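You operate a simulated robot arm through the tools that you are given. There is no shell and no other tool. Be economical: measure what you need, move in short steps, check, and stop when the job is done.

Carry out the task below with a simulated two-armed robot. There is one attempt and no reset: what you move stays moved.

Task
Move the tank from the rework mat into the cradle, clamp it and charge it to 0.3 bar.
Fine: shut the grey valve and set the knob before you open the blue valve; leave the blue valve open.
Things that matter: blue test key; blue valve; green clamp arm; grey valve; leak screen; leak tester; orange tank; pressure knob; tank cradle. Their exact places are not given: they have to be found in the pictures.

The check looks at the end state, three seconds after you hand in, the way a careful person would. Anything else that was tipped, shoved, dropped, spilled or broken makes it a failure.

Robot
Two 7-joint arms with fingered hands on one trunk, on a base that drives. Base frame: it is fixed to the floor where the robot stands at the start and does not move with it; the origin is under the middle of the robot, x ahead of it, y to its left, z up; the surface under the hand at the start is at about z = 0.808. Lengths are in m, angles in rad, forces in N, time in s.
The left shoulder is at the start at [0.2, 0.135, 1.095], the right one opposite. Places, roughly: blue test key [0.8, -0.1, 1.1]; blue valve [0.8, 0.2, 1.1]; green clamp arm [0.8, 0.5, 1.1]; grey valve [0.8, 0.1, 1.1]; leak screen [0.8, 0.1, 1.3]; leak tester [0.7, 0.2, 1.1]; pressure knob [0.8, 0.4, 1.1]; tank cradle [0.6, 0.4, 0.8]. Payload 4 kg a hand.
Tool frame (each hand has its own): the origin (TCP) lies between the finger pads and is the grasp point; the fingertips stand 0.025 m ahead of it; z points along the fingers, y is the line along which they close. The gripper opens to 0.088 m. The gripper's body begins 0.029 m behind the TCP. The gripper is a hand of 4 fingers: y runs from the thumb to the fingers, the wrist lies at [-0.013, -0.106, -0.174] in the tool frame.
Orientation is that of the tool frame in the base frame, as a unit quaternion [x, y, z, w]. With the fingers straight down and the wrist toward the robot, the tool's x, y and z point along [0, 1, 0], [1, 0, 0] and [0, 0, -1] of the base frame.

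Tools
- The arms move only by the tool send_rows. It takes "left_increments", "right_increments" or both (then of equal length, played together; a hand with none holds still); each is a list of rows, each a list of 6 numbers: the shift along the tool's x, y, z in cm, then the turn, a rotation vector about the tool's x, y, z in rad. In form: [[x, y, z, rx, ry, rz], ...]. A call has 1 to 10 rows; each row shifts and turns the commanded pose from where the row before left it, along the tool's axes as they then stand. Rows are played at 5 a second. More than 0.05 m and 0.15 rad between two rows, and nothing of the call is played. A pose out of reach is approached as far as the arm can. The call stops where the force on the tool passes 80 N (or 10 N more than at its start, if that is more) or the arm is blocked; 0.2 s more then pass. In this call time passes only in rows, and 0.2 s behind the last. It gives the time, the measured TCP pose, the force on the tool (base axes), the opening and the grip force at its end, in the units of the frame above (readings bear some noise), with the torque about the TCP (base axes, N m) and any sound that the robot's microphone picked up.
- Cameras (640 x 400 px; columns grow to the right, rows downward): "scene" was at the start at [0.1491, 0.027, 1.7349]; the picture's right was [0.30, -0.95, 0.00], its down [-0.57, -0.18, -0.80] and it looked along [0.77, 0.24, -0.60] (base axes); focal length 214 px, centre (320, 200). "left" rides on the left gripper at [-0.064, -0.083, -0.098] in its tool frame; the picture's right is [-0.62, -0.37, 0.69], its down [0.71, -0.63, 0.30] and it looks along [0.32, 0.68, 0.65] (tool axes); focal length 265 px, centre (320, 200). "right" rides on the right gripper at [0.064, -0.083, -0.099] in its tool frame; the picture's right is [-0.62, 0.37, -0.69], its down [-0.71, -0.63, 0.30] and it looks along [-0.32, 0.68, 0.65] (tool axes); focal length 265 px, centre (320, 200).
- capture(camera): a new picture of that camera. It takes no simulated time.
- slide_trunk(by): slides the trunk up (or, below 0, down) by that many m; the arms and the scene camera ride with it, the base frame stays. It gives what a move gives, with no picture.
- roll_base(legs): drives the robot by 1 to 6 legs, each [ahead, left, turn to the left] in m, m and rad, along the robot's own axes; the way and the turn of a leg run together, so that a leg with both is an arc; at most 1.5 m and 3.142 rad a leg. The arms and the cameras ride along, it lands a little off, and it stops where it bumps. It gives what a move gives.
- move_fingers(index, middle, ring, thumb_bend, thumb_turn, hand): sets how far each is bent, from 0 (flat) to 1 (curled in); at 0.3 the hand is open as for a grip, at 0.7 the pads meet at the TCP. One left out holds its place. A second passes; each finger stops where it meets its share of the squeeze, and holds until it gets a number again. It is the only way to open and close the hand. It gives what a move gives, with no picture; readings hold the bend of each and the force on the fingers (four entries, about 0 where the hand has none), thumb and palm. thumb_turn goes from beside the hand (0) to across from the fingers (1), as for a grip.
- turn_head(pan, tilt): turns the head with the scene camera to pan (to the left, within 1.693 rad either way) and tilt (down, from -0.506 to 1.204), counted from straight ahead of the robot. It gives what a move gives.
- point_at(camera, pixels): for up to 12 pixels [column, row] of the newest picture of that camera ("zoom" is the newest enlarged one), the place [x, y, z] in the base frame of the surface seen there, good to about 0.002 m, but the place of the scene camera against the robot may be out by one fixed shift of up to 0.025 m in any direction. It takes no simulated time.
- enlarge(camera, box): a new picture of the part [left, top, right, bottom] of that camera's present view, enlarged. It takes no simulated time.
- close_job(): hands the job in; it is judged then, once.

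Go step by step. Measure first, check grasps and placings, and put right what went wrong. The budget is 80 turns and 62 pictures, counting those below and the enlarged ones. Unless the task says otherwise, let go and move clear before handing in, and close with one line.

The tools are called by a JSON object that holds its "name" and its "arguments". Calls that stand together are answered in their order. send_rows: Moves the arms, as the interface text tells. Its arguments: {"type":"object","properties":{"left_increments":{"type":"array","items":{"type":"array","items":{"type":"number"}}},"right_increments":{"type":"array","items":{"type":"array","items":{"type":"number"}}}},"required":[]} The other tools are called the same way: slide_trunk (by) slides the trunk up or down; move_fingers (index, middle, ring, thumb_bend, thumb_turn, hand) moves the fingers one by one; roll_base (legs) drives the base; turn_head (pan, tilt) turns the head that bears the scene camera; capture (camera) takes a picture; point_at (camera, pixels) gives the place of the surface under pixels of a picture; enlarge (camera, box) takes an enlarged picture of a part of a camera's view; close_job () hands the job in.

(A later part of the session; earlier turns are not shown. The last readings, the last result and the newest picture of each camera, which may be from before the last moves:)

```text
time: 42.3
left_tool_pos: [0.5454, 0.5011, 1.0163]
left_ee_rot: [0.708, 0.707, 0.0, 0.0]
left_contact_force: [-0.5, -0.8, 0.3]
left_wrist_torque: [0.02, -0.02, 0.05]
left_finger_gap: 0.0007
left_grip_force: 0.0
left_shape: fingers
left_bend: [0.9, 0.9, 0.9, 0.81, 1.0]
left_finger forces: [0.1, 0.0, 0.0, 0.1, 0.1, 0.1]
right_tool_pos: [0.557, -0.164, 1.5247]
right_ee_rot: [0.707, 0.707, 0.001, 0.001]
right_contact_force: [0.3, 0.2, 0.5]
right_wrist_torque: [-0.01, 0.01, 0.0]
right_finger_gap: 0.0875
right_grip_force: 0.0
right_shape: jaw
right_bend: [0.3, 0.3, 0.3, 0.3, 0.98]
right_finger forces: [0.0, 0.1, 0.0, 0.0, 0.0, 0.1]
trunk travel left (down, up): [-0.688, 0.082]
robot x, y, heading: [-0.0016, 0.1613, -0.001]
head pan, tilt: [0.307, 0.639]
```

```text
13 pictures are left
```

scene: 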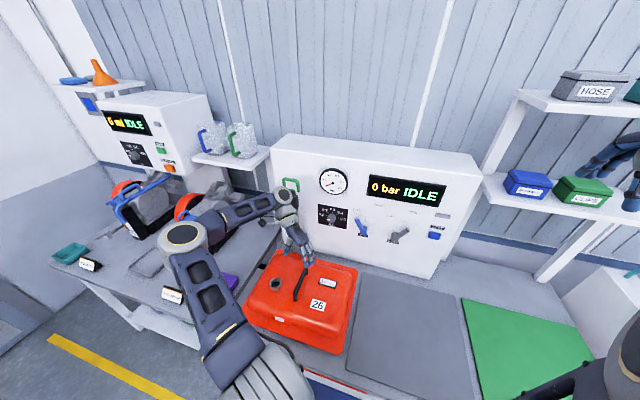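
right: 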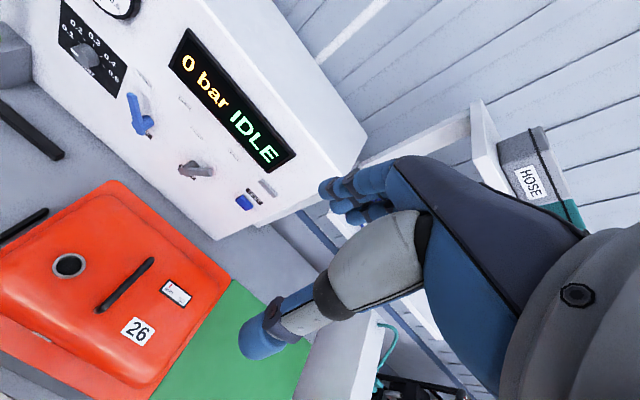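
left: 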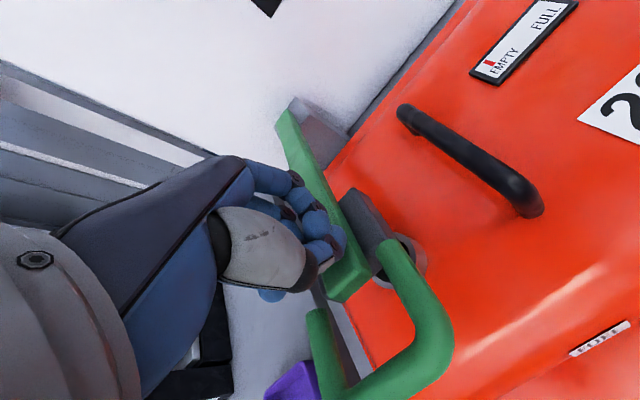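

The fist is over the arm; pushing down.

{"name": "send_rows", "arguments": {"left_increments": [[0, 0, 1.2, 0, 0, 0], [0, 0, 1.2, 0, 0, 0], [0, 0, 1.2, 0, 0, 0], [0, 0, 1.2, 0, 0, 0], [0, 0, 0.8, 0, 0, 0]]}}

```text
time: 43.5
left_tool_pos: [0.5446, 0.5018, 0.9635]
left_ee_rot: [0.707, 0.707, 0.002, 0.001]
left_contact_force: [-5.0, -0.1, 19.3]
left_wrist_torque: [-0.17, -0.09, -0.03]
left_finger_gap: 0.0
left_grip_force: 16.7
left_shape: fingers
left_bend: [0.91, 0.9, 0.9, 0.85, 1.0]
left_finger forces: [0.0, 0.0, 0.0, 0.1, 34.2, 0.1]
right_tool_pos: [0.5566, -0.1628, 1.5252]
right_ee_rot: [0.707, 0.707, 0.001, 0.0]
right_contact_force: [-0.4, -0.1, -0.2]
right_wrist_torque: [-0.02, -0.02, 0.0]
right_finger_gap: 0.0875
right_grip_force: 0.1
right_shape: jaw
right_bend: [0.3, 0.3, 0.3, 0.3, 0.98]
right_finger forces: [0.0, 0.0, 0.1, 0.0, 0.1, 0.0]
trunk travel left (down, up): [-0.688, 0.082]
robot x, y, heading: [-0.0008, 0.1636, -0.001]
head pan, tilt: [0.307, 0.639]
```

{"name": "send_rows", "arguments": {"left_increments": [[0, 0, 0.5, 0, 0, 0], [0, 0, 0.4, 0, 0, 0]]}}

{"name": "capture", "arguments": {"camera": "left"}}

{"name": "point_at", "arguments": {"camera": "left", "pixels": [[290, 125], [310, 160], [340, 265], [400, 265], [415, 310], [360, 210]]}}

```text
time: 44.1
left_tool_pos: [0.5451, 0.5016, 0.9565]
left_ee_rot: [0.707, 0.707, 0.002, 0.003]
left_contact_force: [-11.9, -2.3, 54.3]
left_wrist_torque: [-0.47, -0.7, -0.18]
left_finger_gap: 0.0
left_grip_force: 42.5
left_shape: fingers
left_bend: [0.93, 0.9, 0.9, 0.93, 1.0]
left_finger forces: [0.0, 0.0, 0.0, 0.0, 85.1, 0.0]
right_tool_pos: [0.5546, -0.1646, 1.5254]
right_ee_rot: [0.707, 0.707, 0.002, 0.0]
right_contact_force: [0.3, -0.6, -1.1]
right_wrist_torque: [0.02, 0.01, 0.02]
right_finger_gap: 0.0877
right_grip_force: 0.1
right_shape: jaw
right_bend: [0.3, 0.3, 0.3, 0.3, 0.98]
right_finger forces: [0.1, 0.0, 0.1, 0.1, 0.0, 0.1]
trunk travel left (down, up): [-0.688, 0.082]
robot x, y, heading: [-0.0029, 0.1595, 0.004]
head pan, tilt: [0.307, 0.639]
```

```text
12 pictures are left
```

left: 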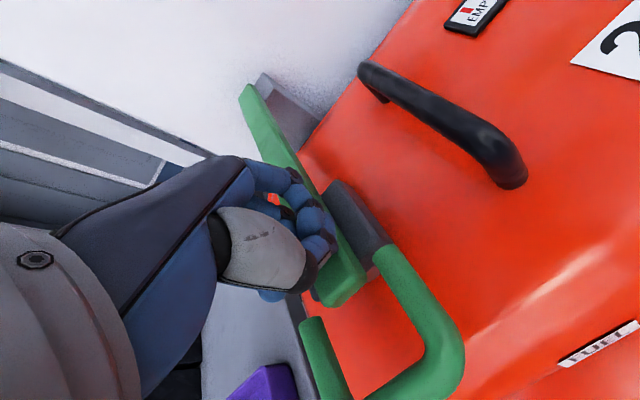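

```text
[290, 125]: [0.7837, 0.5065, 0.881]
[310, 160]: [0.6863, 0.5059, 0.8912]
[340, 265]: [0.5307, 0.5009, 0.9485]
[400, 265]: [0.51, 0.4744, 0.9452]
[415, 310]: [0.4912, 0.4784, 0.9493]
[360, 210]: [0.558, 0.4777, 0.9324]
```

The arm is hard down (end z=0.9485, 54 N). I'll lift off, move back, and start turning the hand to point forward.

{"name": "send_rows", "arguments": {"left_increments": [[0, 0, -3, 0, 0, 0], [0, 0, -4, 0, 0, 0], [0, -1, -4, 0, 0, 0], [-2, -2, -4, 0, 0, 0], [-2, -2, -2, 0, 0, 0]]}}

{"name": "send_rows", "arguments": {"left_increments": [[0, 0, 0, -0.0806, 0.0806, 0.0806], [0, 0, 0, -0.0806, 0.0806, 0.0806], [0, 0, 0, -0.0806, 0.0806, 0.0806], [0, 0, 0, -0.0806, 0.0806, 0.0806], [0, 0, 0, -0.0806, 0.0806, 0.0806], [0, 0, 0, -0.0806, 0.0806, 0.0806], [0, 0, 0, -0.0806, 0.0806, 0.0806], [0, 0, 0, -0.0806, 0.0806, 0.0806], [0, 0, 0, -0.0806, 0.0806, 0.0806], [0, 0, 0, -0.0806, 0.0806, 0.0806]]}}

{"name": "send_rows", "arguments": {"left_increments": [[0, 0, 0, -0.0806, 0.0806, 0.0806], [0, 0, 0, -0.0806, 0.0806, 0.0806], [0, 0, 0, -0.0806, 0.0806, 0.0806], [0, 0, 0, -0.0806, 0.0806, 0.0806], [0, 0, 0, -0.0806, 0.0806, 0.0806]]}}

{"name": "capture", "arguments": {"camera": "scene"}}

```text
time: 45.3
left_tool_pos: [0.4991, 0.4625, 1.1226]
left_ee_rot: [0.707, 0.707, 0.0, -0.001]
left_contact_force: [0.4, 1.0, 0.0]
left_wrist_torque: [0.01, 0.0, -0.02]
left_finger_gap: 0.0034
left_grip_force: 0.0
left_shape: fingers
left_bend: [0.91, 0.9, 0.9, 0.82, 1.0]
left_finger forces: [0.0, 0.0, 0.1, 0.0, 0.0, 0.0]
right_tool_pos: [0.5578, -0.1634, 1.5246]
right_ee_rot: [0.707, 0.707, 0.0, 0.0]
right_contact_force: [0.5, 0.2, 0.8]
right_wrist_torque: [0.0, -0.01, 0.02]
right_finger_gap: 0.0878
right_grip_force: 0.1
right_shape: jaw
right_bend: [0.3, 0.3, 0.3, 0.3, 0.98]
right_finger forces: [0.1, 0.0, 0.1, 0.1, 0.0, 0.1]
trunk travel left (down, up): [-0.688, 0.082]
robot x, y, heading: [0.0025, 0.1561, -0.002]
head pan, tilt: [0.307, 0.639]
```

```text
time: 47.5
left_tool_pos: [0.6869, 0.4664, 1.1857]
left_ee_rot: [0.804, 0.281, 0.524, -0.002]
left_contact_force: [-0.3, 0.5, 0.3]
left_wrist_torque: [0.06, 0.0, -0.03]
left_finger_gap: 0.0035
left_grip_force: 0.0
left_shape: fingers
left_bend: [0.91, 0.9, 0.9, 0.82, 1.0]
left_finger forces: [0.0, 0.0, 0.1, 0.1, 0.1, 0.0]
left hand out of reach, approached as far as the arm can: row 1, 2, 3, 4, 5, 6, 7, 8, 9, 10
right_tool_pos: [0.5578, -0.1638, 1.5246]
right_ee_rot: [0.707, 0.707, 0.001, 0.001]
right_contact_force: [-1.4, 0.4, 0.5]
right_wrist_torque: [-0.01, -0.04, 0.0]
right_finger_gap: 0.0874
right_grip_force: 0.0
right_shape: jaw
right_bend: [0.3, 0.3, 0.3, 0.3, 0.98]
right_finger forces: [0.0, 0.0, 0.1, 0.0, 0.1, 0.1]
trunk travel left (down, up): [-0.688, 0.082]
robot x, y, heading: [0.0039, 0.1611, 0.002]
head pan, tilt: [0.307, 0.639]
```

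```text
time: 48.7
left_tool_pos: [0.8152, 0.4269, 1.3583]
left_ee_rot: [0.725, 0.004, 0.689, 0.005]
left_contact_force: [-0.1, -0.1, -0.8]
left_wrist_torque: [-0.03, -0.04, -0.02]
left_finger_gap: 0.0035
left_grip_force: 0.1
left_shape: fingers
left_bend: [0.91, 0.9, 0.9, 0.82, 1.0]
left_finger forces: [0.0, 0.0, 0.0, 0.0, 0.0, 0.0]
left hand out of reach, approached as far as the arm can: row 1, 2, 3, 4, 5
right_tool_pos: [0.5574, -0.1633, 1.524]
right_ee_rot: [0.707, 0.707, 0.001, 0.0]
right_contact_force: [-0.2, -1.1, 0.9]
right_wrist_torque: [-0.01, 0.01, 0.0]
right_finger_gap: 0.0875
right_grip_force: 0.0
right_shape: jaw
right_bend: [0.3, 0.3, 0.3, 0.3, 0.98]
right_finger forces: [0.0, 0.1, 0.0, 0.0, 0.0, 0.1]
trunk travel left (down, up): [-0.688, 0.082]
robot x, y, heading: [-0.0001, 0.1592, -0.001]
head pan, tilt: [0.307, 0.639]
```

```text
11 pictures are left
```

scene: 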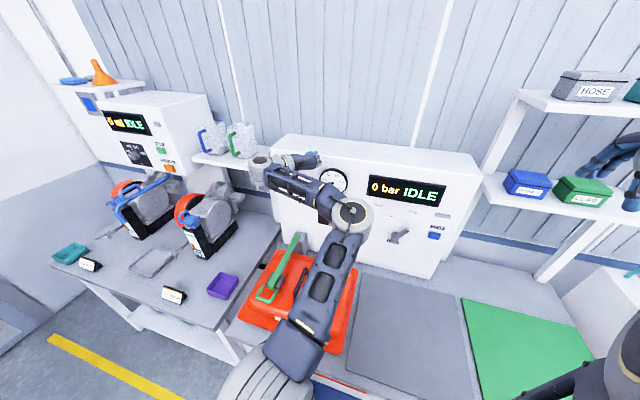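

The hand now points forward (reached by drifting up to z≈1.36, no contact). I'll check the elbow's place and back the base off to give room.

{"name": "point_at", "arguments": {"camera": "scene", "pixels": [[350, 215], [335, 255], [315, 310], [275, 290], [268, 295], [295, 245], [313, 158]]}}

{"name": "roll_base", "arguments": {"legs": [[-0.14, 0, 0]]}}

```text
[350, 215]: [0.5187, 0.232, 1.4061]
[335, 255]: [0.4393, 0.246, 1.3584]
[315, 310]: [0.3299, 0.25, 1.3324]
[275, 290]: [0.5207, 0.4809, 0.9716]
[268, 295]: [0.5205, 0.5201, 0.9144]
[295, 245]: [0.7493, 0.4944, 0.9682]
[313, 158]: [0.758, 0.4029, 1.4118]
```

```text
time: 50.0
left_tool_pos: [0.6751, 0.4273, 1.3588]
left_ee_rot: [0.725, 0.004, 0.689, 0.005]
left_contact_force: [0.5, -0.7, 0.5]
left_wrist_torque: [0.03, -0.03, -0.02]
left_finger_gap: 0.0035
left_grip_force: 0.1
left_shape: fingers
left_bend: [0.91, 0.9, 0.9, 0.82, 1.0]
left_finger forces: [0.0, 0.0, 0.1, 0.1, 0.1, 0.0]
right_tool_pos: [0.4177, -0.1658, 1.5256]
right_ee_rot: [0.707, 0.707, 0.0, 0.001]
right_contact_force: [0.3, -0.1, 0.4]
right_wrist_torque: [-0.01, 0.01, -0.01]
right_finger_gap: 0.0874
right_grip_force: 0.0
right_shape: jaw
right_bend: [0.3, 0.3, 0.3, 0.3, 0.98]
right_finger forces: [0.0, 0.1, 0.0, 0.0, 0.1, 0.0]
trunk travel left (down, up): [-0.688, 0.082]
robot x, y, heading: [-0.1431, 0.1603, -0.001]
head pan, tilt: [0.307, 0.639]
```

The clamp arm still lies level. The elbow is high (z≈1.38), so I can lower with the trunk to panel height and drive sideways to the grey valve; I'll form a pointing pinch with index and thumb.

{"name": "slide_trunk", "arguments": {"by": -0.26}}

{"name": "move_fingers", "arguments": {"hand": "left", "index": 0.68, "middle": 1.0, "ring": 1.0, "thumb_bend": 0.68}}

{"name": "roll_base", "arguments": {"legs": [[0, -0.36, 0]]}}

{"name": "capture", "arguments": {"camera": "left"}}

```text
time: 52.7
left_tool_pos: [0.6743, 0.4282, 1.0991]
left_ee_rot: [0.725, 0.005, 0.689, 0.004]
left_contact_force: [-0.2, -1.1, 0.6]
left_wrist_torque: [0.0, 0.0, -0.01]
left_finger_gap: 0.0037
left_grip_force: 0.1
left_shape: fingers
left_bend: [0.91, 0.9, 0.9, 0.82, 1.0]
left_finger forces: [0.0, 0.0, 0.1, 0.1, 0.0, 0.0]
right_tool_pos: [0.4172, -0.1635, 1.2639]
right_ee_rot: [0.708, 0.706, 0.0, 0.0]
right_contact_force: [0.2, -0.8, 0.3]
right_wrist_torque: [0.0, 0.0, -0.04]
right_finger_gap: 0.0874
right_grip_force: 0.0
right_shape: jaw
right_bend: [0.3, 0.3, 0.3, 0.3, 0.98]
right_finger forces: [0.1, 0.0, 0.1, 0.1, 0.1, 0.0]
trunk travel left (down, up): [-0.428, 0.342]
robot x, y, heading: [-0.1403, 0.1615, -0.004]
head pan, tilt: [0.307, 0.639]
```

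```text
time: 53.7
left_tool_pos: [0.6753, 0.4258, 1.0988]
left_ee_rot: [0.724, 0.005, 0.69, 0.004]
left_contact_force: [-0.2, 0.4, 0.1]
left_wrist_torque: [-0.01, 0.0, 0.0]
left_finger_gap: 0.0028
left_grip_force: 0.0
left_shape: fingers
left_bend: [0.68, 1.0, 1.0, 0.68, 1.0]
left_finger forces: [0.1, 0.1, 0.0, 0.0, 0.1, 0.0]
right_tool_pos: [0.4174, -0.1648, 1.2644]
right_ee_rot: [0.707, 0.707, 0.001, 0.0]
right_contact_force: [0.5, -0.1, 0.9]
right_wrist_torque: [0.01, 0.0, 0.01]
right_finger_gap: 0.0875
right_grip_force: 0.1
right_shape: jaw
right_bend: [0.3, 0.3, 0.3, 0.3, 0.98]
right_finger forces: [0.0, 0.0, 0.0, 0.0, 0.0, 0.1]
trunk travel left (down, up): [-0.428, 0.342]
robot x, y, heading: [-0.1425, 0.1601, 0.0]
head pan, tilt: [0.307, 0.639]
```

```text
time: 56.0
left_tool_pos: [0.674, 0.0639, 1.0987]
left_ee_rot: [0.725, 0.003, 0.689, 0.006]
left_contact_force: [-0.1, -0.6, -0.3]
left_wrist_torque: [0.0, -0.02, -0.01]
left_finger_gap: 0.0029
left_grip_force: 0.1
left_shape: fingers
left_bend: [0.68, 1.0, 1.0, 0.68, 1.0]
left_finger forces: [0.1, 0.1, 0.1, 0.0, 0.1, 0.0]
right_tool_pos: [0.4149, -0.5258, 1.2648]
right_ee_rot: [0.709, 0.705, 0.001, 0.001]
right_contact_force: [0.7, 0.1, -0.8]
right_wrist_torque: [-0.02, -0.03, -0.02]
right_finger_gap: 0.0876
right_grip_force: 0.2
right_shape: jaw
right_bend: [0.3, 0.3, 0.3, 0.3, 0.98]
right_finger forces: [0.1, 0.0, 0.0, 0.1, 0.0, 0.0]
trunk travel left (down, up): [-0.428, 0.342]
robot x, y, heading: [-0.1386, -0.202, -0.007]
head pan, tilt: [0.307, 0.639]
```

```text
10 pictures are left
```

left: 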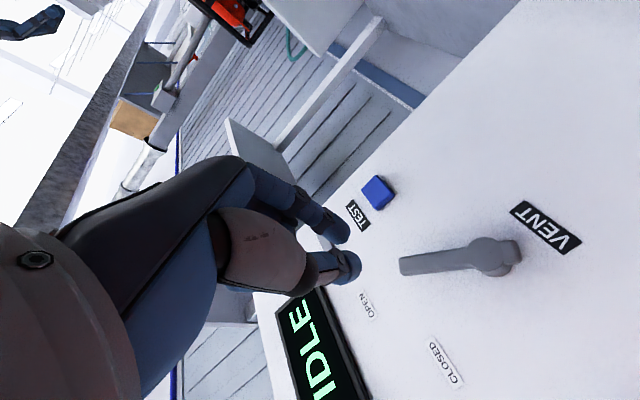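

Clear view of the grey lever (hub ~492,257, tip ~403,265). Measuring.

{"name": "point_at", "arguments": {"camera": "left", "pixels": [[488, 255], [515, 250], [410, 262], [450, 258], [450, 268], [405, 272], [367, 303], [445, 360], [345, 275], [335, 228], [545, 228], [355, 262]]}}

```text
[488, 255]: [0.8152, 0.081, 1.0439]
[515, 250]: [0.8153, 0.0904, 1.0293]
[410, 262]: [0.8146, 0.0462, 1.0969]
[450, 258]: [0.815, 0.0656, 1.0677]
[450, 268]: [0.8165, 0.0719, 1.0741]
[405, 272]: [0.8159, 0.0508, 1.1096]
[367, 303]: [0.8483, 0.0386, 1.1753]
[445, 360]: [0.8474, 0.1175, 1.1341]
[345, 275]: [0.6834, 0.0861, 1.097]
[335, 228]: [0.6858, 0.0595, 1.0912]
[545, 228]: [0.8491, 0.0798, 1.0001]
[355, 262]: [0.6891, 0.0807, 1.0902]
```

Hub (0.080, 1.047), tip (0.046, 1.106), so 30° right of vertical. I'll go right of it, then forward with the fingertips to x≈0.835.

{"name": "send_rows", "arguments": {"left_increments": [[0, 3.5, 0, 0, 0, 0], [0, 3.4, 0, 0, 0, 0], [0.15, 0, 3.5, 0, 0, 0], [0.15, 0, 3.5, 0, 0, 0], [0.15, 0, 3.5, 0, 0, 0], [0.15, 0, 2.9, 0, 0, 0]]}}

{"name": "capture", "arguments": {"camera": "left"}}

```text
time: 57.4
left_tool_pos: [0.8088, -0.0057, 1.0987]
left_ee_rot: [0.725, 0.004, 0.689, 0.006]
left_contact_force: [0.8, 0.2, 0.5]
left_wrist_torque: [0.03, 0.02, 0.01]
left_finger_gap: 0.0028
left_grip_force: 0.0
left_shape: fingers
left_bend: [0.68, 1.0, 1.0, 0.68, 1.0]
left_finger forces: [0.0, 0.1, 0.0, 0.0, 0.0, 0.1]
right_tool_pos: [0.4163, -0.5266, 1.2651]
right_ee_rot: [0.709, 0.705, 0.001, 0.0]
right_contact_force: [-0.8, 0.5, 0.3]
right_wrist_torque: [0.02, -0.01, 0.02]
right_finger_gap: 0.0874
right_grip_force: 0.0
right_shape: jaw
right_bend: [0.3, 0.3, 0.3, 0.3, 0.98]
right_finger forces: [0.0, 0.0, 0.0, 0.1, 0.0, 0.0]
trunk travel left (down, up): [-0.428, 0.342]
robot x, y, heading: [-0.1406, -0.2023, 0.0]
head pan, tilt: [0.307, 0.639]
```

```text
9 pictures are left
```

left: 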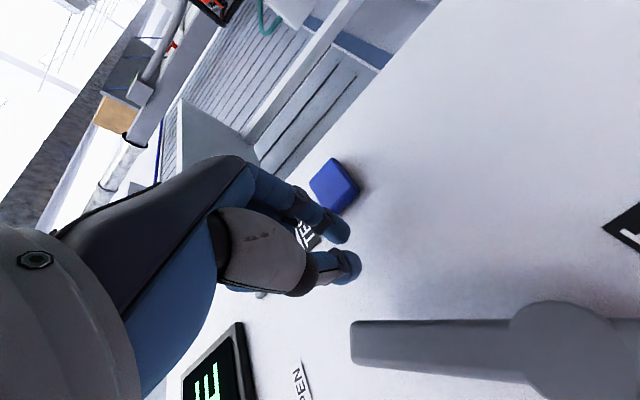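

The fingertips are right of the lever. Pushing left (+y).

{"name": "send_rows", "arguments": {"left_increments": [[0, -1.5, 0, 0, 0, 0], [0, -1.5, 0, 0, 0, 0], [0, -1.5, 0, 0, 0, 0], [0, -1.2, 0, 0, 0, 0], [0, -1.0, 0, 0, 0, 0], [0, -0.8, 0, 0, 0, 0], [0, -0.6, 0, 0, 0, 0]]}}

{"name": "capture", "arguments": {"camera": "left"}}

```text
time: 59.0
left_tool_pos: [0.8097, 0.0769, 1.0974]
left_ee_rot: [0.725, 0.003, 0.689, 0.004]
left_contact_force: [-1.0, -1.8, 1.1]
left_wrist_torque: [-0.05, 0.0, 0.05]
left_finger_gap: 0.0004
left_grip_force: 1.1
left_shape: fingers
left_bend: [0.68, 1.0, 1.0, 0.7, 1.0]
left_finger forces: [0.0, 0.1, 0.1, 0.1, 2.5, 0.0]
right_tool_pos: [0.4155, -0.5259, 1.265]
right_ee_rot: [0.709, 0.705, 0.001, 0.001]
right_contact_force: [-0.8, 0.3, -0.2]
right_wrist_torque: [0.02, -0.01, -0.01]
right_finger_gap: 0.0875
right_grip_force: 0.0
right_shape: jaw
right_bend: [0.3, 0.3, 0.3, 0.3, 0.98]
right_finger forces: [0.0, 0.0, 0.0, 0.0, 0.0, 0.0]
trunk travel left (down, up): [-0.428, 0.342]
robot x, y, heading: [-0.139, -0.2012, -0.004]
head pan, tilt: [0.307, 0.639]
```

```text
8 pictures are left
```

left: 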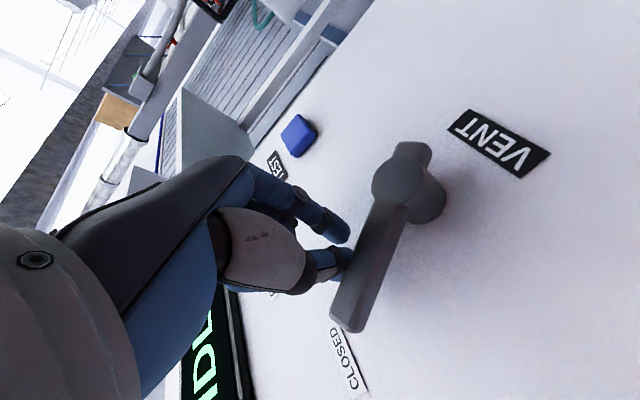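

{"name": "point_at", "arguments": {"camera": "left", "pixels": [[400, 185], [412, 148], [375, 245], [347, 318], [362, 285], [345, 355], [500, 142]]}}

{"name": "send_rows", "arguments": {"left_increments": [[0, -0.5, 0, 0, 0, 0], [0, -0.5, 0, 0, 0, 0]]}}

```text
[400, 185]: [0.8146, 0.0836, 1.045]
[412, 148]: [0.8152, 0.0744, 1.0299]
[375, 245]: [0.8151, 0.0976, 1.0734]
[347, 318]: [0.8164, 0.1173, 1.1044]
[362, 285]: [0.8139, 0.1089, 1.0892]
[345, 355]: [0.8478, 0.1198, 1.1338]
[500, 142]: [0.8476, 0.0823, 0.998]
```

```text
time: 59.6
left_tool_pos: [0.8099, 0.0855, 1.0973]
left_ee_rot: [0.725, 0.002, 0.689, 0.007]
left_contact_force: [-7.4, -9.8, 2.1]
left_wrist_torque: [0.03, 0.02, 0.03]
left_finger_gap: 0.0
left_grip_force: 5.9
left_shape: fingers
left_bend: [0.67, 1.0, 1.0, 0.73, 1.0]
left_finger forces: [0.1, 0.0, 0.0, 0.1, 12.1, 0.0]
right_tool_pos: [0.4153, -0.526, 1.2643]
right_ee_rot: [0.709, 0.705, 0.001, -0.001]
right_contact_force: [-0.1, 0.1, 0.2]
right_wrist_torque: [-0.01, 0.02, -0.04]
right_finger_gap: 0.0874
right_grip_force: 0.1
right_shape: jaw
right_bend: [0.3, 0.3, 0.3, 0.3, 0.98]
right_finger forces: [0.0, 0.0, 0.0, 0.1, 0.0, 0.0]
trunk travel left (down, up): [-0.428, 0.342]
robot x, y, heading: [-0.1445, -0.2007, -0.001]
head pan, tilt: [0.307, 0.639]
```

10 N at the stop, lever 30° left: grey valve shut. I'll back off and drive to the knob, opening the fingers for a grip.

{"name": "send_rows", "arguments": {"left_increments": [[0, 1.5, 0, 0, 0, 0], [0, 0.5, -3, 0, 0, 0], [0, 0, -4, 0, 0, 0], [0, 0, -4, 0, 0, 0]]}}

{"name": "roll_base", "arguments": {"legs": [[0, 0.29, 0]]}}

{"name": "move_fingers", "arguments": {"hand": "left", "index": 0.4, "middle": 0.4, "ring": 0.4, "thumb_bend": 0.4}}

{"name": "capture", "arguments": {"camera": "left"}}

```text
time: 60.6
left_tool_pos: [0.7, 0.0663, 1.1052]
left_ee_rot: [0.725, 0.003, 0.689, 0.005]
left_contact_force: [0.3, -0.1, 0.4]
left_wrist_torque: [0.03, -0.01, 0.02]
left_finger_gap: 0.0027
left_grip_force: 0.0
left_shape: fingers
left_bend: [0.68, 1.0, 1.0, 0.68, 1.0]
left_finger forces: [0.0, 0.1, 0.1, 0.0, 0.1, 0.1]
right_tool_pos: [0.4157, -0.5251, 1.2653]
right_ee_rot: [0.709, 0.705, 0.001, 0.001]
right_contact_force: [0.1, 0.3, -0.3]
right_wrist_torque: [-0.01, 0.04, 0.04]
right_finger_gap: 0.0875
right_grip_force: 0.0
right_shape: jaw
right_bend: [0.3, 0.3, 0.3, 0.3, 0.98]
right_finger forces: [0.0, 0.1, 0.1, 0.0, 0.0, 0.0]
trunk travel left (down, up): [-0.428, 0.342]
robot x, y, heading: [-0.1409, -0.1973, -0.002]
head pan, tilt: [0.307, 0.639]
```

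```text
time: 62.6
left_tool_pos: [0.7005, 0.3576, 1.1056]
left_ee_rot: [0.724, 0.005, 0.689, 0.004]
left_contact_force: [0.1, -0.3, 0.1]
left_wrist_torque: [0.0, 0.0, 0.01]
left_finger_gap: 0.0025
left_grip_force: 0.0
left_shape: fingers
left_bend: [0.68, 1.0, 1.0, 0.68, 1.0]
left_finger forces: [0.0, 0.0, 0.1, 0.0, 0.0, 0.0]
right_tool_pos: [0.4182, -0.2343, 1.2648]
right_ee_rot: [0.708, 0.706, 0.001, 0.001]
right_contact_force: [0.7, 0.3, -0.5]
right_wrist_torque: [0.01, -0.01, -0.01]
right_finger_gap: 0.0878
right_grip_force: 0.1
right_shape: jaw
right_bend: [0.3, 0.3, 0.3, 0.3, 0.98]
right_finger forces: [0.1, 0.1, 0.1, 0.1, 0.0, 0.1]
trunk travel left (down, up): [-0.428, 0.342]
robot x, y, heading: [-0.1379, 0.0907, 0.002]
head pan, tilt: [0.307, 0.639]
```

```text
time: 63.6
left_tool_pos: [0.6987, 0.3593, 1.1041]
left_ee_rot: [0.725, 0.005, 0.689, 0.004]
left_contact_force: [-0.3, 0.0, -1.0]
left_wrist_torque: [0.01, -0.01, -0.01]
left_finger_gap: 0.063
left_grip_force: 0.0
left_shape: fingers
left_bend: [0.4, 0.4, 0.4, 0.4, 0.99]
left_finger forces: [0.0, 0.1, 0.0, 0.1, 0.0, 0.1]
right_tool_pos: [0.4162, -0.2333, 1.2657]
right_ee_rot: [0.708, 0.707, 0.001, 0.001]
right_contact_force: [0.6, 0.8, 0.4]
right_wrist_torque: [0.05, 0.01, -0.01]
right_finger_gap: 0.0878
right_grip_force: 0.1
right_shape: jaw
right_bend: [0.3, 0.3, 0.3, 0.3, 0.98]
right_finger forces: [0.1, 0.1, 0.0, 0.0, 0.1, 0.0]
trunk travel left (down, up): [-0.428, 0.342]
robot x, y, heading: [-0.1391, 0.0913, 0.001]
head pan, tilt: [0.307, 0.639]
```

```text
7 pictures are left
```

left: 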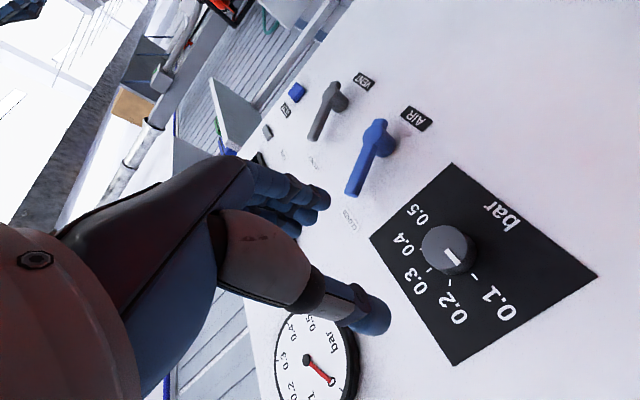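

{"name": "point_at", "arguments": {"camera": "left", "pixels": [[445, 245], [448, 253], [458, 264], [425, 245], [465, 245], [440, 270], [474, 276], [450, 284], [430, 270], [418, 282], [505, 310], [420, 215]]}}

```text
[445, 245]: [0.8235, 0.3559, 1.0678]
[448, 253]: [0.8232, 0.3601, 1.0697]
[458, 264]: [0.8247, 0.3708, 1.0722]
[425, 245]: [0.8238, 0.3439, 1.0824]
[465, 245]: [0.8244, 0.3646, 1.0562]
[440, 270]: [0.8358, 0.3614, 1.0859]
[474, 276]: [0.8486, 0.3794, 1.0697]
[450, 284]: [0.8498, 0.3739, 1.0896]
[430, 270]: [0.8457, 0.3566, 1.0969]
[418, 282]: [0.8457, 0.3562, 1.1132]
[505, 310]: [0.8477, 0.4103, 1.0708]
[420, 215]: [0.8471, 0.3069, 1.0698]
```

The pointer seems near 0.1 or 0; one enlarged look at the knob to be sure.

{"name": "enlarge", "arguments": {"camera": "left", "box": [376, 190, 536, 290]}}

{"name": "point_at", "arguments": {"camera": "zoom", "pixels": [[280, 230], [300, 260], [330, 295], [190, 230], [370, 230], [275, 150], [275, 300], [395, 345], [340, 160], [220, 170]]}}

```text
4.00 times, centred on (456, 240) of left
```

zoom: 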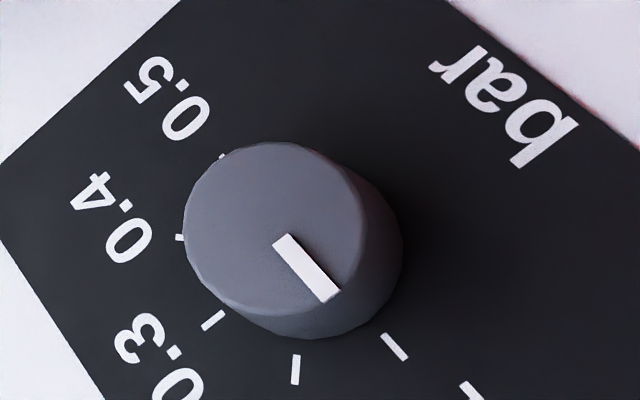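

```text
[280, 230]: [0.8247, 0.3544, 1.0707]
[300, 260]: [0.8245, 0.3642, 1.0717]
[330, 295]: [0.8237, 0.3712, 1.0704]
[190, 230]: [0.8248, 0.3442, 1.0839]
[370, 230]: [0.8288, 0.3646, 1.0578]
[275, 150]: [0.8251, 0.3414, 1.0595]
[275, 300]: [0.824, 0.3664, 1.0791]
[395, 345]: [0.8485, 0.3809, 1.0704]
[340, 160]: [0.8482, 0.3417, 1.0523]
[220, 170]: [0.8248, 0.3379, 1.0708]
```

Pointer is at 0.1 (horizontal left); ticks are 45° apart, so 0.3 is 90° clockwise. I'll test the roll range in free space first.

{"name": "send_rows", "arguments": {"left_increments": [[0, 0, 0, 0, 0, 0.15], [0, 0, 0, 0, 0, 0.15], [0, 0, 0, 0, 0, 0.15], [0, 0, 0, 0, 0, 0.15], [0, 0, 0, 0, 0, 0.15], [0, 0, 0, 0, 0, 0.15], [0, 0, 0, 0, 0, 0.15], [0, 0, 0, 0, 0, 0.15]]}}

```text
time: 65.4
left_tool_pos: [0.7753, 0.2518, 1.269]
left_ee_rot: [0.601, -0.404, 0.571, -0.385]
left_contact_force: [2.2, -3.5, -3.5]
left_wrist_torque: [0.05, -0.22, 0.13]
left_finger_gap: 0.0633
left_grip_force: 0.0
left_shape: fingers
left_bend: [0.4, 0.4, 0.4, 0.4, 0.99]
left_finger forces: [0.1, 0.1, 0.1, 0.0, 0.1, 0.0]
left hand out of reach, approached as far as the arm can: row 1, 2, 3, 4, 5, 6, 7, 8
right_tool_pos: [0.4182, -0.2353, 1.2623]
right_ee_rot: [0.708, 0.706, 0.001, -0.002]
right_contact_force: [1.2, -0.5, -0.6]
right_wrist_torque: [0.05, 0.05, -0.04]
right_finger_gap: 0.0876
right_grip_force: 0.1
right_shape: jaw
right_bend: [0.3, 0.3, 0.3, 0.3, 0.98]
right_finger forces: [0.1, 0.0, 0.1, 0.1, 0.0, 0.0]
trunk travel left (down, up): [-0.428, 0.342]
robot x, y, heading: [-0.1421, 0.0879, -0.003]
head pan, tilt: [0.307, 0.639]
```

Positive roll makes the arm drift up (z 1.27), i.e. it wants a lower trunk. I'll check the surroundings before lowering the trunk.

{"name": "capture", "arguments": {"camera": "scene"}}

{"name": "point_at", "arguments": {"camera": "scene", "pixels": [[330, 205], [330, 240], [320, 300], [310, 350], [560, 200], [600, 330], [560, 360], [280, 200], [365, 235]]}}

```text
5 pictures are left
```

scene: 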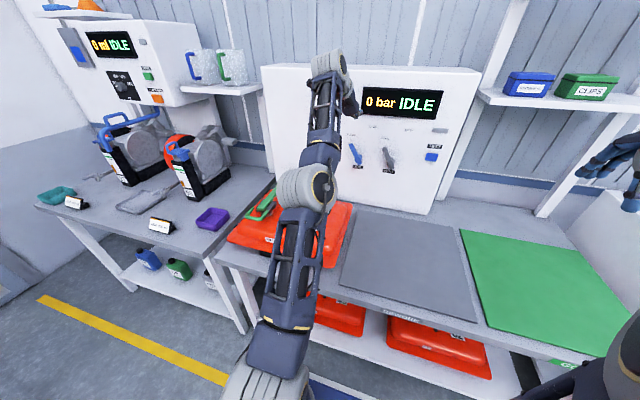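

```text
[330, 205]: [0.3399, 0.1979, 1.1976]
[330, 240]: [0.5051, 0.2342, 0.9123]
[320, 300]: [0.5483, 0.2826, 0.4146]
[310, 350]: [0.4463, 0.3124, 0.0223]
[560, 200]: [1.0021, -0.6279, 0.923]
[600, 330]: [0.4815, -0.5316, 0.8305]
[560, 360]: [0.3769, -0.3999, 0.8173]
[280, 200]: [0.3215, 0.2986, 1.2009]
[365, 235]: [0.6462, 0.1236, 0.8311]
```

Elbow is at z≈1.18, x≈0.33, clear. I'll back off, shift left to the knob's y, and lower the trunk in two steps.

{"name": "roll_base", "arguments": {"legs": [[-0.07, 0.1, 0]]}}

{"name": "slide_trunk", "arguments": {"by": -0.1}}

{"name": "slide_trunk", "arguments": {"by": -0.1}}

{"name": "send_rows", "arguments": {"left_increments": [[0, 0, 0, 0, 0, -0.15], [0, 0, 0, 0, 0, -0.15], [0, 0, 0, 0, 0, -0.15], [0, 0, 0, 0, 0, -0.15], [0, 0, 0, 0, 0, -0.15], [0, 0, 0, 0, 0, -0.15], [0, 0, 0, 0, 0, -0.15], [0, 0, 0, 0, 0, -0.15]]}}

```text
time: 66.7
left_tool_pos: [0.7029, 0.3539, 1.2706]
left_ee_rot: [0.601, -0.406, 0.571, -0.385]
left_contact_force: [-0.3, 0.4, 0.0]
left_wrist_torque: [0.0, 0.02, -0.02]
left_finger_gap: 0.0636
left_grip_force: 0.1
left_shape: fingers
left_bend: [0.4, 0.4, 0.4, 0.4, 0.99]
left_finger forces: [0.1, 0.1, 0.1, 0.1, 0.0, 0.0]
right_tool_pos: [0.3468, -0.1318, 1.2645]
right_ee_rot: [0.708, 0.706, 0.001, 0.0]
right_contact_force: [0.5, 0.0, 0.2]
right_wrist_torque: [-0.02, -0.01, 0.01]
right_finger_gap: 0.0874
right_grip_force: 0.1
right_shape: jaw
right_bend: [0.3, 0.3, 0.3, 0.3, 0.98]
right_finger forces: [0.0, 0.1, 0.0, 0.0, 0.0, 0.0]
trunk travel left (down, up): [-0.428, 0.342]
robot x, y, heading: [-0.2081, 0.1888, -0.002]
head pan, tilt: [0.307, 0.639]
```

```text
time: 68.0
left_tool_pos: [0.7023, 0.355, 1.1704]
left_ee_rot: [0.601, -0.406, 0.571, -0.385]
left_contact_force: [0.7, -0.6, -0.2]
left_wrist_torque: [-0.01, 0.02, 0.01]
left_finger_gap: 0.0634
left_grip_force: 0.0
left_shape: fingers
left_bend: [0.4, 0.4, 0.4, 0.4, 0.99]
left_finger forces: [0.0, 0.0, 0.1, 0.0, 0.1, 0.0]
right_tool_pos: [0.347, -0.1319, 1.1647]
right_ee_rot: [0.707, 0.707, 0.0, 0.001]
right_contact_force: [-0.4, 0.0, 0.7]
right_wrist_torque: [0.02, 0.01, 0.01]
right_finger_gap: 0.0877
right_grip_force: 0.0
right_shape: jaw
right_bend: [0.3, 0.3, 0.3, 0.3, 0.98]
right_finger forces: [0.0, 0.0, 0.0, 0.0, 0.0, 0.0]
trunk travel left (down, up): [-0.328, 0.442]
robot x, y, heading: [-0.2135, 0.1941, 0.001]
head pan, tilt: [0.307, 0.639]
```

```text
time: 69.3
left_tool_pos: [0.7018, 0.3539, 1.0707]
left_ee_rot: [0.601, -0.406, 0.571, -0.384]
left_contact_force: [-0.1, 0.3, -0.4]
left_wrist_torque: [0.03, 0.0, -0.01]
left_finger_gap: 0.0635
left_grip_force: 0.1
left_shape: fingers
left_bend: [0.4, 0.4, 0.4, 0.4, 0.99]
left_finger forces: [0.0, 0.0, 0.0, 0.0, 0.0, 0.1]
right_tool_pos: [0.3463, -0.1322, 1.0649]
right_ee_rot: [0.707, 0.707, 0.0, 0.001]
right_contact_force: [0.3, 0.1, 0.2]
right_wrist_torque: [-0.01, 0.02, -0.01]
right_finger_gap: 0.0877
right_grip_force: 0.0
right_shape: jaw
right_bend: [0.3, 0.3, 0.3, 0.3, 0.98]
right_finger forces: [0.1, 0.0, 0.0, 0.0, 0.0, 0.0]
trunk travel left (down, up): [-0.228, 0.542]
robot x, y, heading: [-0.2126, 0.1947, -0.002]
head pan, tilt: [0.307, 0.639]
```

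```text
time: 71.1
left_tool_pos: [0.7029, 0.3547, 1.0717]
left_ee_rot: [0.725, 0.006, 0.689, 0.004]
left_contact_force: [0.4, -0.3, -0.3]
left_wrist_torque: [0.04, -0.02, 0.0]
left_finger_gap: 0.0637
left_grip_force: 0.0
left_shape: fingers
left_bend: [0.4, 0.4, 0.4, 0.4, 0.99]
left_finger forces: [0.1, 0.0, 0.0, 0.1, 0.0, 0.0]
right_tool_pos: [0.3465, -0.1332, 1.0649]
right_ee_rot: [0.708, 0.706, 0.002, 0.0]
right_contact_force: [0.0, -0.9, 0.2]
right_wrist_torque: [0.0, 0.01, 0.0]
right_finger_gap: 0.0875
right_grip_force: 0.1
right_shape: jaw
right_bend: [0.3, 0.3, 0.3, 0.3, 0.98]
right_finger forces: [0.0, 0.0, 0.0, 0.1, 0.0, 0.1]
trunk travel left (down, up): [-0.228, 0.542]
robot x, y, heading: [-0.2082, 0.1918, -0.0]
head pan, tilt: [0.307, 0.639]
```

Full roll range works here with no drift, and the hand is in line with the knob. Drive forward with the base, then grip.

{"name": "roll_base", "arguments": {"legs": [[0.095, 0, 0]]}}

```text
time: 72.2
left_tool_pos: [0.7996, 0.3545, 1.071]
left_ee_rot: [0.725, 0.004, 0.688, 0.004]
left_contact_force: [0.9, 1.9, 0.5]
left_wrist_torque: [0.03, -0.01, -0.03]
left_finger_gap: 0.0633
left_grip_force: 0.0
left_shape: fingers
left_bend: [0.4, 0.4, 0.4, 0.4, 0.99]
left_finger forces: [0.0, 0.0, 0.0, 0.1, 0.0, 0.0]
right_tool_pos: [0.4419, -0.1331, 1.0643]
right_ee_rot: [0.709, 0.706, 0.0, 0.001]
right_contact_force: [-0.1, -0.4, -0.2]
right_wrist_torque: [-0.02, 0.03, 0.0]
right_finger_gap: 0.0874
right_grip_force: 0.2
right_shape: jaw
right_bend: [0.3, 0.3, 0.3, 0.3, 0.98]
right_finger forces: [0.1, 0.0, 0.0, 0.0, 0.0, 0.0]
trunk travel left (down, up): [-0.228, 0.542]
robot x, y, heading: [-0.1124, 0.1921, 0.0]
head pan, tilt: [0.307, 0.639]
```

Advance 1.6 cm, close on the knob.

{"name": "send_rows", "arguments": {"left_increments": [[0, 0, 0.8, 0, 0, 0], [0, 0, 0.8, 0, 0, 0]]}}

{"name": "move_fingers", "arguments": {"hand": "left", "index": 0.7, "middle": 0.7, "ring": 0.7, "thumb_bend": 0.7}}

```text
time: 72.8
left_tool_pos: [0.8144, 0.3556, 1.071]
left_ee_rot: [0.726, 0.004, 0.688, 0.004]
left_contact_force: [0.4, 1.4, 0.6]
left_wrist_torque: [0.06, 0.0, 0.02]
left_finger_gap: 0.0635
left_grip_force: 0.1
left_shape: fingers
left_bend: [0.4, 0.4, 0.4, 0.4, 0.99]
left_finger forces: [0.1, 0.0, 0.1, 0.0, 0.0, 0.1]
right_tool_pos: [0.4423, -0.1332, 1.0647]
right_ee_rot: [0.708, 0.706, 0.0, -0.001]
right_contact_force: [0.2, -0.2, 0.0]
right_wrist_torque: [0.01, 0.0, 0.02]
right_finger_gap: 0.0875
right_grip_force: 0.1
right_shape: jaw
right_bend: [0.3, 0.3, 0.3, 0.3, 0.98]
right_finger forces: [0.0, 0.0, 0.0, 0.1, 0.1, 0.0]
trunk travel left (down, up): [-0.228, 0.542]
robot x, y, heading: [-0.1164, 0.195, -0.002]
head pan, tilt: [0.307, 0.639]
```

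```text
time: 73.8
left_tool_pos: [0.8141, 0.3537, 1.0706]
left_ee_rot: [0.725, 0.003, 0.688, 0.005]
left_contact_force: [-0.6, -11.4, -2.1]
left_wrist_torque: [-0.01, 0.02, -0.27]
left_finger_gap: 0.0295
left_grip_force: 13.5
left_shape: fingers
left_bend: [0.56, 0.59, 0.7, 0.57, 1.0]
left_finger forces: [9.5, 9.7, 0.0, 0.0, 8.0, 0.0]
right_tool_pos: [0.4419, -0.1344, 1.0649]
right_ee_rot: [0.709, 0.705, 0.001, 0.0]
right_contact_force: [0.2, 0.2, -0.2]
right_wrist_torque: [0.03, 0.0, 0.0]
right_finger_gap: 0.0876
right_grip_force: 0.1
right_shape: jaw
right_bend: [0.3, 0.3, 0.3, 0.3, 0.98]
right_finger forces: [0.0, 0.0, 0.0, 0.1, 0.0, 0.0]
trunk travel left (down, up): [-0.228, 0.542]
robot x, y, heading: [-0.1192, 0.1902, -0.006]
head pan, tilt: [0.307, 0.639]
```

Index, middle and thumb grip the knob. Rotate clockwise 1.2 rad.

{"name": "send_rows", "arguments": {"left_increments": [[0, 0, 0, 0, 0, 0.15], [0, 0, 0, 0, 0, 0.15], [0, 0, 0, 0, 0, 0.15], [0, 0, 0, 0, 0, 0.15], [0, 0, 0, 0, 0, 0.15], [0, 0, 0, 0, 0, 0.15], [0, 0, 0, 0, 0, 0.15], [0, 0, 0, 0, 0, 0.15]]}}

{"name": "send_rows", "arguments": {"left_increments": [[0, 0, 0, 0, 0, 0.1], [0, 0, 0, 0, 0, 0.1]]}}

```text
time: 75.6
left_tool_pos: [0.8054, 0.3532, 1.0614]
left_ee_rot: [0.601, -0.406, 0.57, -0.387]
left_contact_force: [9.5, 2.8, 5.1]
left_wrist_torque: [-0.03, 0.01, 0.01]
left_finger_gap: 0.0271
left_grip_force: 8.7
left_shape: fingers
left_bend: [0.65, 0.66, 0.7, 0.53, 1.0]
left_finger forces: [2.6, 3.1, 0.0, 0.0, 11.6, 0.0]
left hand out of reach, approached as far as the arm can: row 5, 6, 8
right_tool_pos: [0.4417, -0.1341, 1.0647]
right_ee_rot: [0.708, 0.707, 0.0, 0.001]
right_contact_force: [0.5, 0.5, -0.3]
right_wrist_torque: [0.02, -0.03, 0.03]
right_finger_gap: 0.0876
right_grip_force: 0.0
right_shape: jaw
right_bend: [0.3, 0.3, 0.3, 0.3, 0.98]
right_finger forces: [0.0, 0.1, 0.0, 0.0, 0.1, 0.0]
trunk travel left (down, up): [-0.228, 0.542]
robot x, y, heading: [-0.1147, 0.1938, 0.0]
head pan, tilt: [0.307, 0.639]
```

```text
time: 76.2
left_tool_pos: [0.8058, 0.3575, 1.0547]
left_ee_rot: [0.56, -0.464, 0.524, -0.442]
left_contact_force: [-4.5, 10.6, -4.7]
left_wrist_torque: [-0.13, 0.05, 0.23]
left_finger_gap: 0.0002
left_grip_force: 7.2
left_shape: fingers
left_bend: [0.7, 0.69, 0.7, 0.72, 0.95]
left_finger forces: [0.0, 1.3, 0.1, 0.0, 12.7, 0.0]
left hand out of reach, approached as far as the arm can: row 1
right_tool_pos: [0.4419, -0.1327, 1.0662]
right_ee_rot: [0.708, 0.706, 0.001, 0.001]
right_contact_force: [-0.9, 1.1, -0.2]
right_wrist_torque: [0.0, 0.01, -0.02]
right_finger_gap: 0.0877
right_grip_force: 0.1
right_shape: jaw
right_bend: [0.3, 0.3, 0.3, 0.3, 0.98]
right_finger forces: [0.0, 0.0, 0.0, 0.0, 0.0, 0.0]
trunk travel left (down, up): [-0.228, 0.542]
robot x, y, heading: [-0.1171, 0.1953, -0.009]
head pan, tilt: [0.307, 0.639]
```

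The grip slipped off on the last bit. I'll open, back off and look at the pointer.

{"name": "move_fingers", "arguments": {"hand": "left", "index": 0.4, "middle": 0.4, "ring": 0.4, "thumb_bend": 0.4, "thumb_turn": 0.99}}

{"name": "roll_base", "arguments": {"legs": [[-0.1, 0, 0]]}}

{"name": "send_rows", "arguments": {"left_increments": [[0, 0, 0, 0, 0, -0.15], [0, 0, 0, 0, 0, -0.15], [0, 0, 0, 0, 0, -0.15], [0, 0, 0, 0, 0, -0.15], [0, 0, 0, 0, 0, -0.15], [0, 0, 0, 0, 0, -0.15], [0, 0, 0, 0, 0, -0.15], [0, 0, 0, 0, 0, -0.15], [0, 0, 0, 0, 0, -0.15], [0, 0, 0, 0, 0, -0.05]]}}

{"name": "capture", "arguments": {"camera": "left"}}

```text
time: 77.2
left_tool_pos: [0.8057, 0.353, 1.0571]
left_ee_rot: [0.557, -0.464, 0.53, -0.439]
left_contact_force: [0.8, 0.6, 0.1]
left_wrist_torque: [0.05, -0.01, -0.03]
left_finger_gap: 0.0628
left_grip_force: 0.0
left_shape: fingers
left_bend: [0.4, 0.4, 0.4, 0.4, 1.0]
left_finger forces: [0.0, 0.1, 0.0, 0.0, 0.0, 0.0]
right_tool_pos: [0.4416, -0.1325, 1.0639]
right_ee_rot: [0.709, 0.705, 0.001, 0.001]
right_contact_force: [0.2, -0.2, 0.1]
right_wrist_torque: [0.01, 0.01, -0.01]
right_finger_gap: 0.0873
right_grip_force: 0.1
right_shape: jaw
right_bend: [0.3, 0.3, 0.3, 0.3, 0.98]
right_finger forces: [0.0, 0.0, 0.1, 0.1, 0.1, 0.0]
trunk travel left (down, up): [-0.228, 0.542]
robot x, y, heading: [-0.1173, 0.1901, -0.005]
head pan, tilt: [0.307, 0.639]
```

```text
time: 78.4
left_tool_pos: [0.7043, 0.3517, 1.0577]
left_ee_rot: [0.557, -0.465, 0.53, -0.44]
left_contact_force: [0.1, 0.2, -0.2]
left_wrist_torque: [0.0, 0.01, 0.0]
left_finger_gap: 0.0628
left_grip_force: 0.0
left_shape: fingers
left_bend: [0.4, 0.4, 0.4, 0.4, 1.0]
left_finger forces: [0.1, 0.0, 0.1, 0.0, 0.1, 0.0]
right_tool_pos: [0.3415, -0.1337, 1.0646]
right_ee_rot: [0.708, 0.706, 0.002, 0.0]
right_contact_force: [0.4, -1.1, 0.1]
right_wrist_torque: [0.02, -0.01, 0.0]
right_finger_gap: 0.0875
right_grip_force: 0.0
right_shape: jaw
right_bend: [0.3, 0.3, 0.3, 0.3, 0.98]
right_finger forces: [0.0, 0.0, 0.1, 0.1, 0.0, 0.0]
trunk travel left (down, up): [-0.228, 0.542]
robot x, y, heading: [-0.2165, 0.1922, -0.005]
head pan, tilt: [0.307, 0.639]
```

```text
time: 80.6
left_tool_pos: [0.7068, 0.3534, 1.0576]
left_ee_rot: [0.725, 0.005, 0.689, 0.005]
left_contact_force: [-0.2, 0.1, 0.6]
left_wrist_torque: [0.0, -0.03, -0.01]
left_finger_gap: 0.0631
left_grip_force: 0.1
left_shape: fingers
left_bend: [0.4, 0.4, 0.4, 0.4, 1.0]
left_finger forces: [0.1, 0.0, 0.0, 0.0, 0.0, 0.0]
right_tool_pos: [0.3408, -0.1335, 1.0633]
right_ee_rot: [0.708, 0.706, 0.002, 0.0]
right_contact_force: [0.2, -0.4, 0.1]
right_wrist_torque: [-0.02, -0.04, 0.0]
right_finger_gap: 0.0875
right_grip_force: 0.1
right_shape: jaw
right_bend: [0.3, 0.3, 0.3, 0.3, 0.98]
right_finger forces: [0.0, 0.0, 0.1, 0.0, 0.0, 0.0]
trunk travel left (down, up): [-0.228, 0.542]
robot x, y, heading: [-0.2122, 0.1934, -0.002]
head pan, tilt: [0.307, 0.639]
```

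```text
4 pictures are left
```

left: 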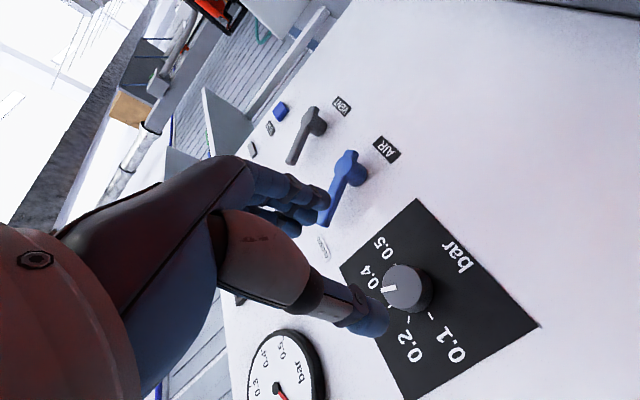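

{"name": "point_at", "arguments": {"camera": "left", "pixels": [[383, 289], [395, 289], [389, 289], [406, 285], [402, 266], [403, 308], [424, 285], [388, 275], [432, 316], [392, 303], [411, 320], [372, 278]]}}

```text
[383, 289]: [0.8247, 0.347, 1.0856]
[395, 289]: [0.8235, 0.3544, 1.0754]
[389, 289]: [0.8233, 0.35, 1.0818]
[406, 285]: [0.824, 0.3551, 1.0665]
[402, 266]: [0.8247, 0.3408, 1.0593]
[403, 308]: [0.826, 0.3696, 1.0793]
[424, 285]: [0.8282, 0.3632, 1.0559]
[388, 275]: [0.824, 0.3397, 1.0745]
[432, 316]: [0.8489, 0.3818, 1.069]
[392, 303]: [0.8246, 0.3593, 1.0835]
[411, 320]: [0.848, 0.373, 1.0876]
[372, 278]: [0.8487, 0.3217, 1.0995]
```

Pointer is now about 25° past 0.3. I'll re-grip at roll +0.45 and turn back about 0.43 rad, releasing cleanly.

{"name": "send_rows", "arguments": {"left_increments": [[0.6, -0.1, 0, 0, 0, 0], [0.6, -0.1, 0, 0, 0, 0], [0, 0, 0, 0, 0, 0.15], [0, 0, 0, 0, 0, 0.15], [0, 0, 0, 0, 0, 0.15]]}}

{"name": "roll_base", "arguments": {"legs": [[0.1, 0, 0]]}}

```text
time: 81.8
left_tool_pos: [0.7064, 0.3544, 1.07]
left_ee_rot: [0.708, -0.158, 0.672, -0.15]
left_contact_force: [-0.2, -0.1, 0.7]
left_wrist_torque: [0.0, 0.01, 0.03]
left_finger_gap: 0.0631
left_grip_force: 0.1
left_shape: fingers
left_bend: [0.4, 0.4, 0.4, 0.4, 1.0]
left_finger forces: [0.0, 0.0, 0.0, 0.1, 0.0, 0.0]
right_tool_pos: [0.3413, -0.1336, 1.0634]
right_ee_rot: [0.708, 0.706, 0.0, 0.0]
right_contact_force: [-0.2, 0.5, -0.1]
right_wrist_torque: [0.0, 0.01, 0.02]
right_finger_gap: 0.0876
right_grip_force: 0.0
right_shape: jaw
right_bend: [0.3, 0.3, 0.3, 0.3, 0.98]
right_finger forces: [0.1, 0.0, 0.1, 0.0, 0.0, 0.1]
trunk travel left (down, up): [-0.228, 0.542]
robot x, y, heading: [-0.2136, 0.1904, -0.003]
head pan, tilt: [0.307, 0.639]
```

```text
time: 82.9
left_tool_pos: [0.8063, 0.3514, 1.0694]
left_ee_rot: [0.708, -0.159, 0.672, -0.148]
left_contact_force: [-0.2, -0.3, 0.7]
left_wrist_torque: [0.02, 0.0, 0.01]
left_finger_gap: 0.0633
left_grip_force: 0.0
left_shape: fingers
left_bend: [0.4, 0.4, 0.4, 0.4, 1.0]
left_finger forces: [0.0, 0.0, 0.0, 0.0, 0.1, 0.0]
right_tool_pos: [0.4417, -0.1358, 1.0636]
right_ee_rot: [0.71, 0.705, 0.002, 0.0]
right_contact_force: [0.5, -0.7, -0.3]
right_wrist_torque: [0.03, 0.02, 0.02]
right_finger_gap: 0.0875
right_grip_force: 0.0
right_shape: jaw
right_bend: [0.3, 0.3, 0.3, 0.3, 0.98]
right_finger forces: [0.1, 0.0, 0.1, 0.0, 0.0, 0.0]
trunk travel left (down, up): [-0.228, 0.542]
robot x, y, heading: [-0.1164, 0.1878, -0.006]
head pan, tilt: [0.307, 0.639]
```

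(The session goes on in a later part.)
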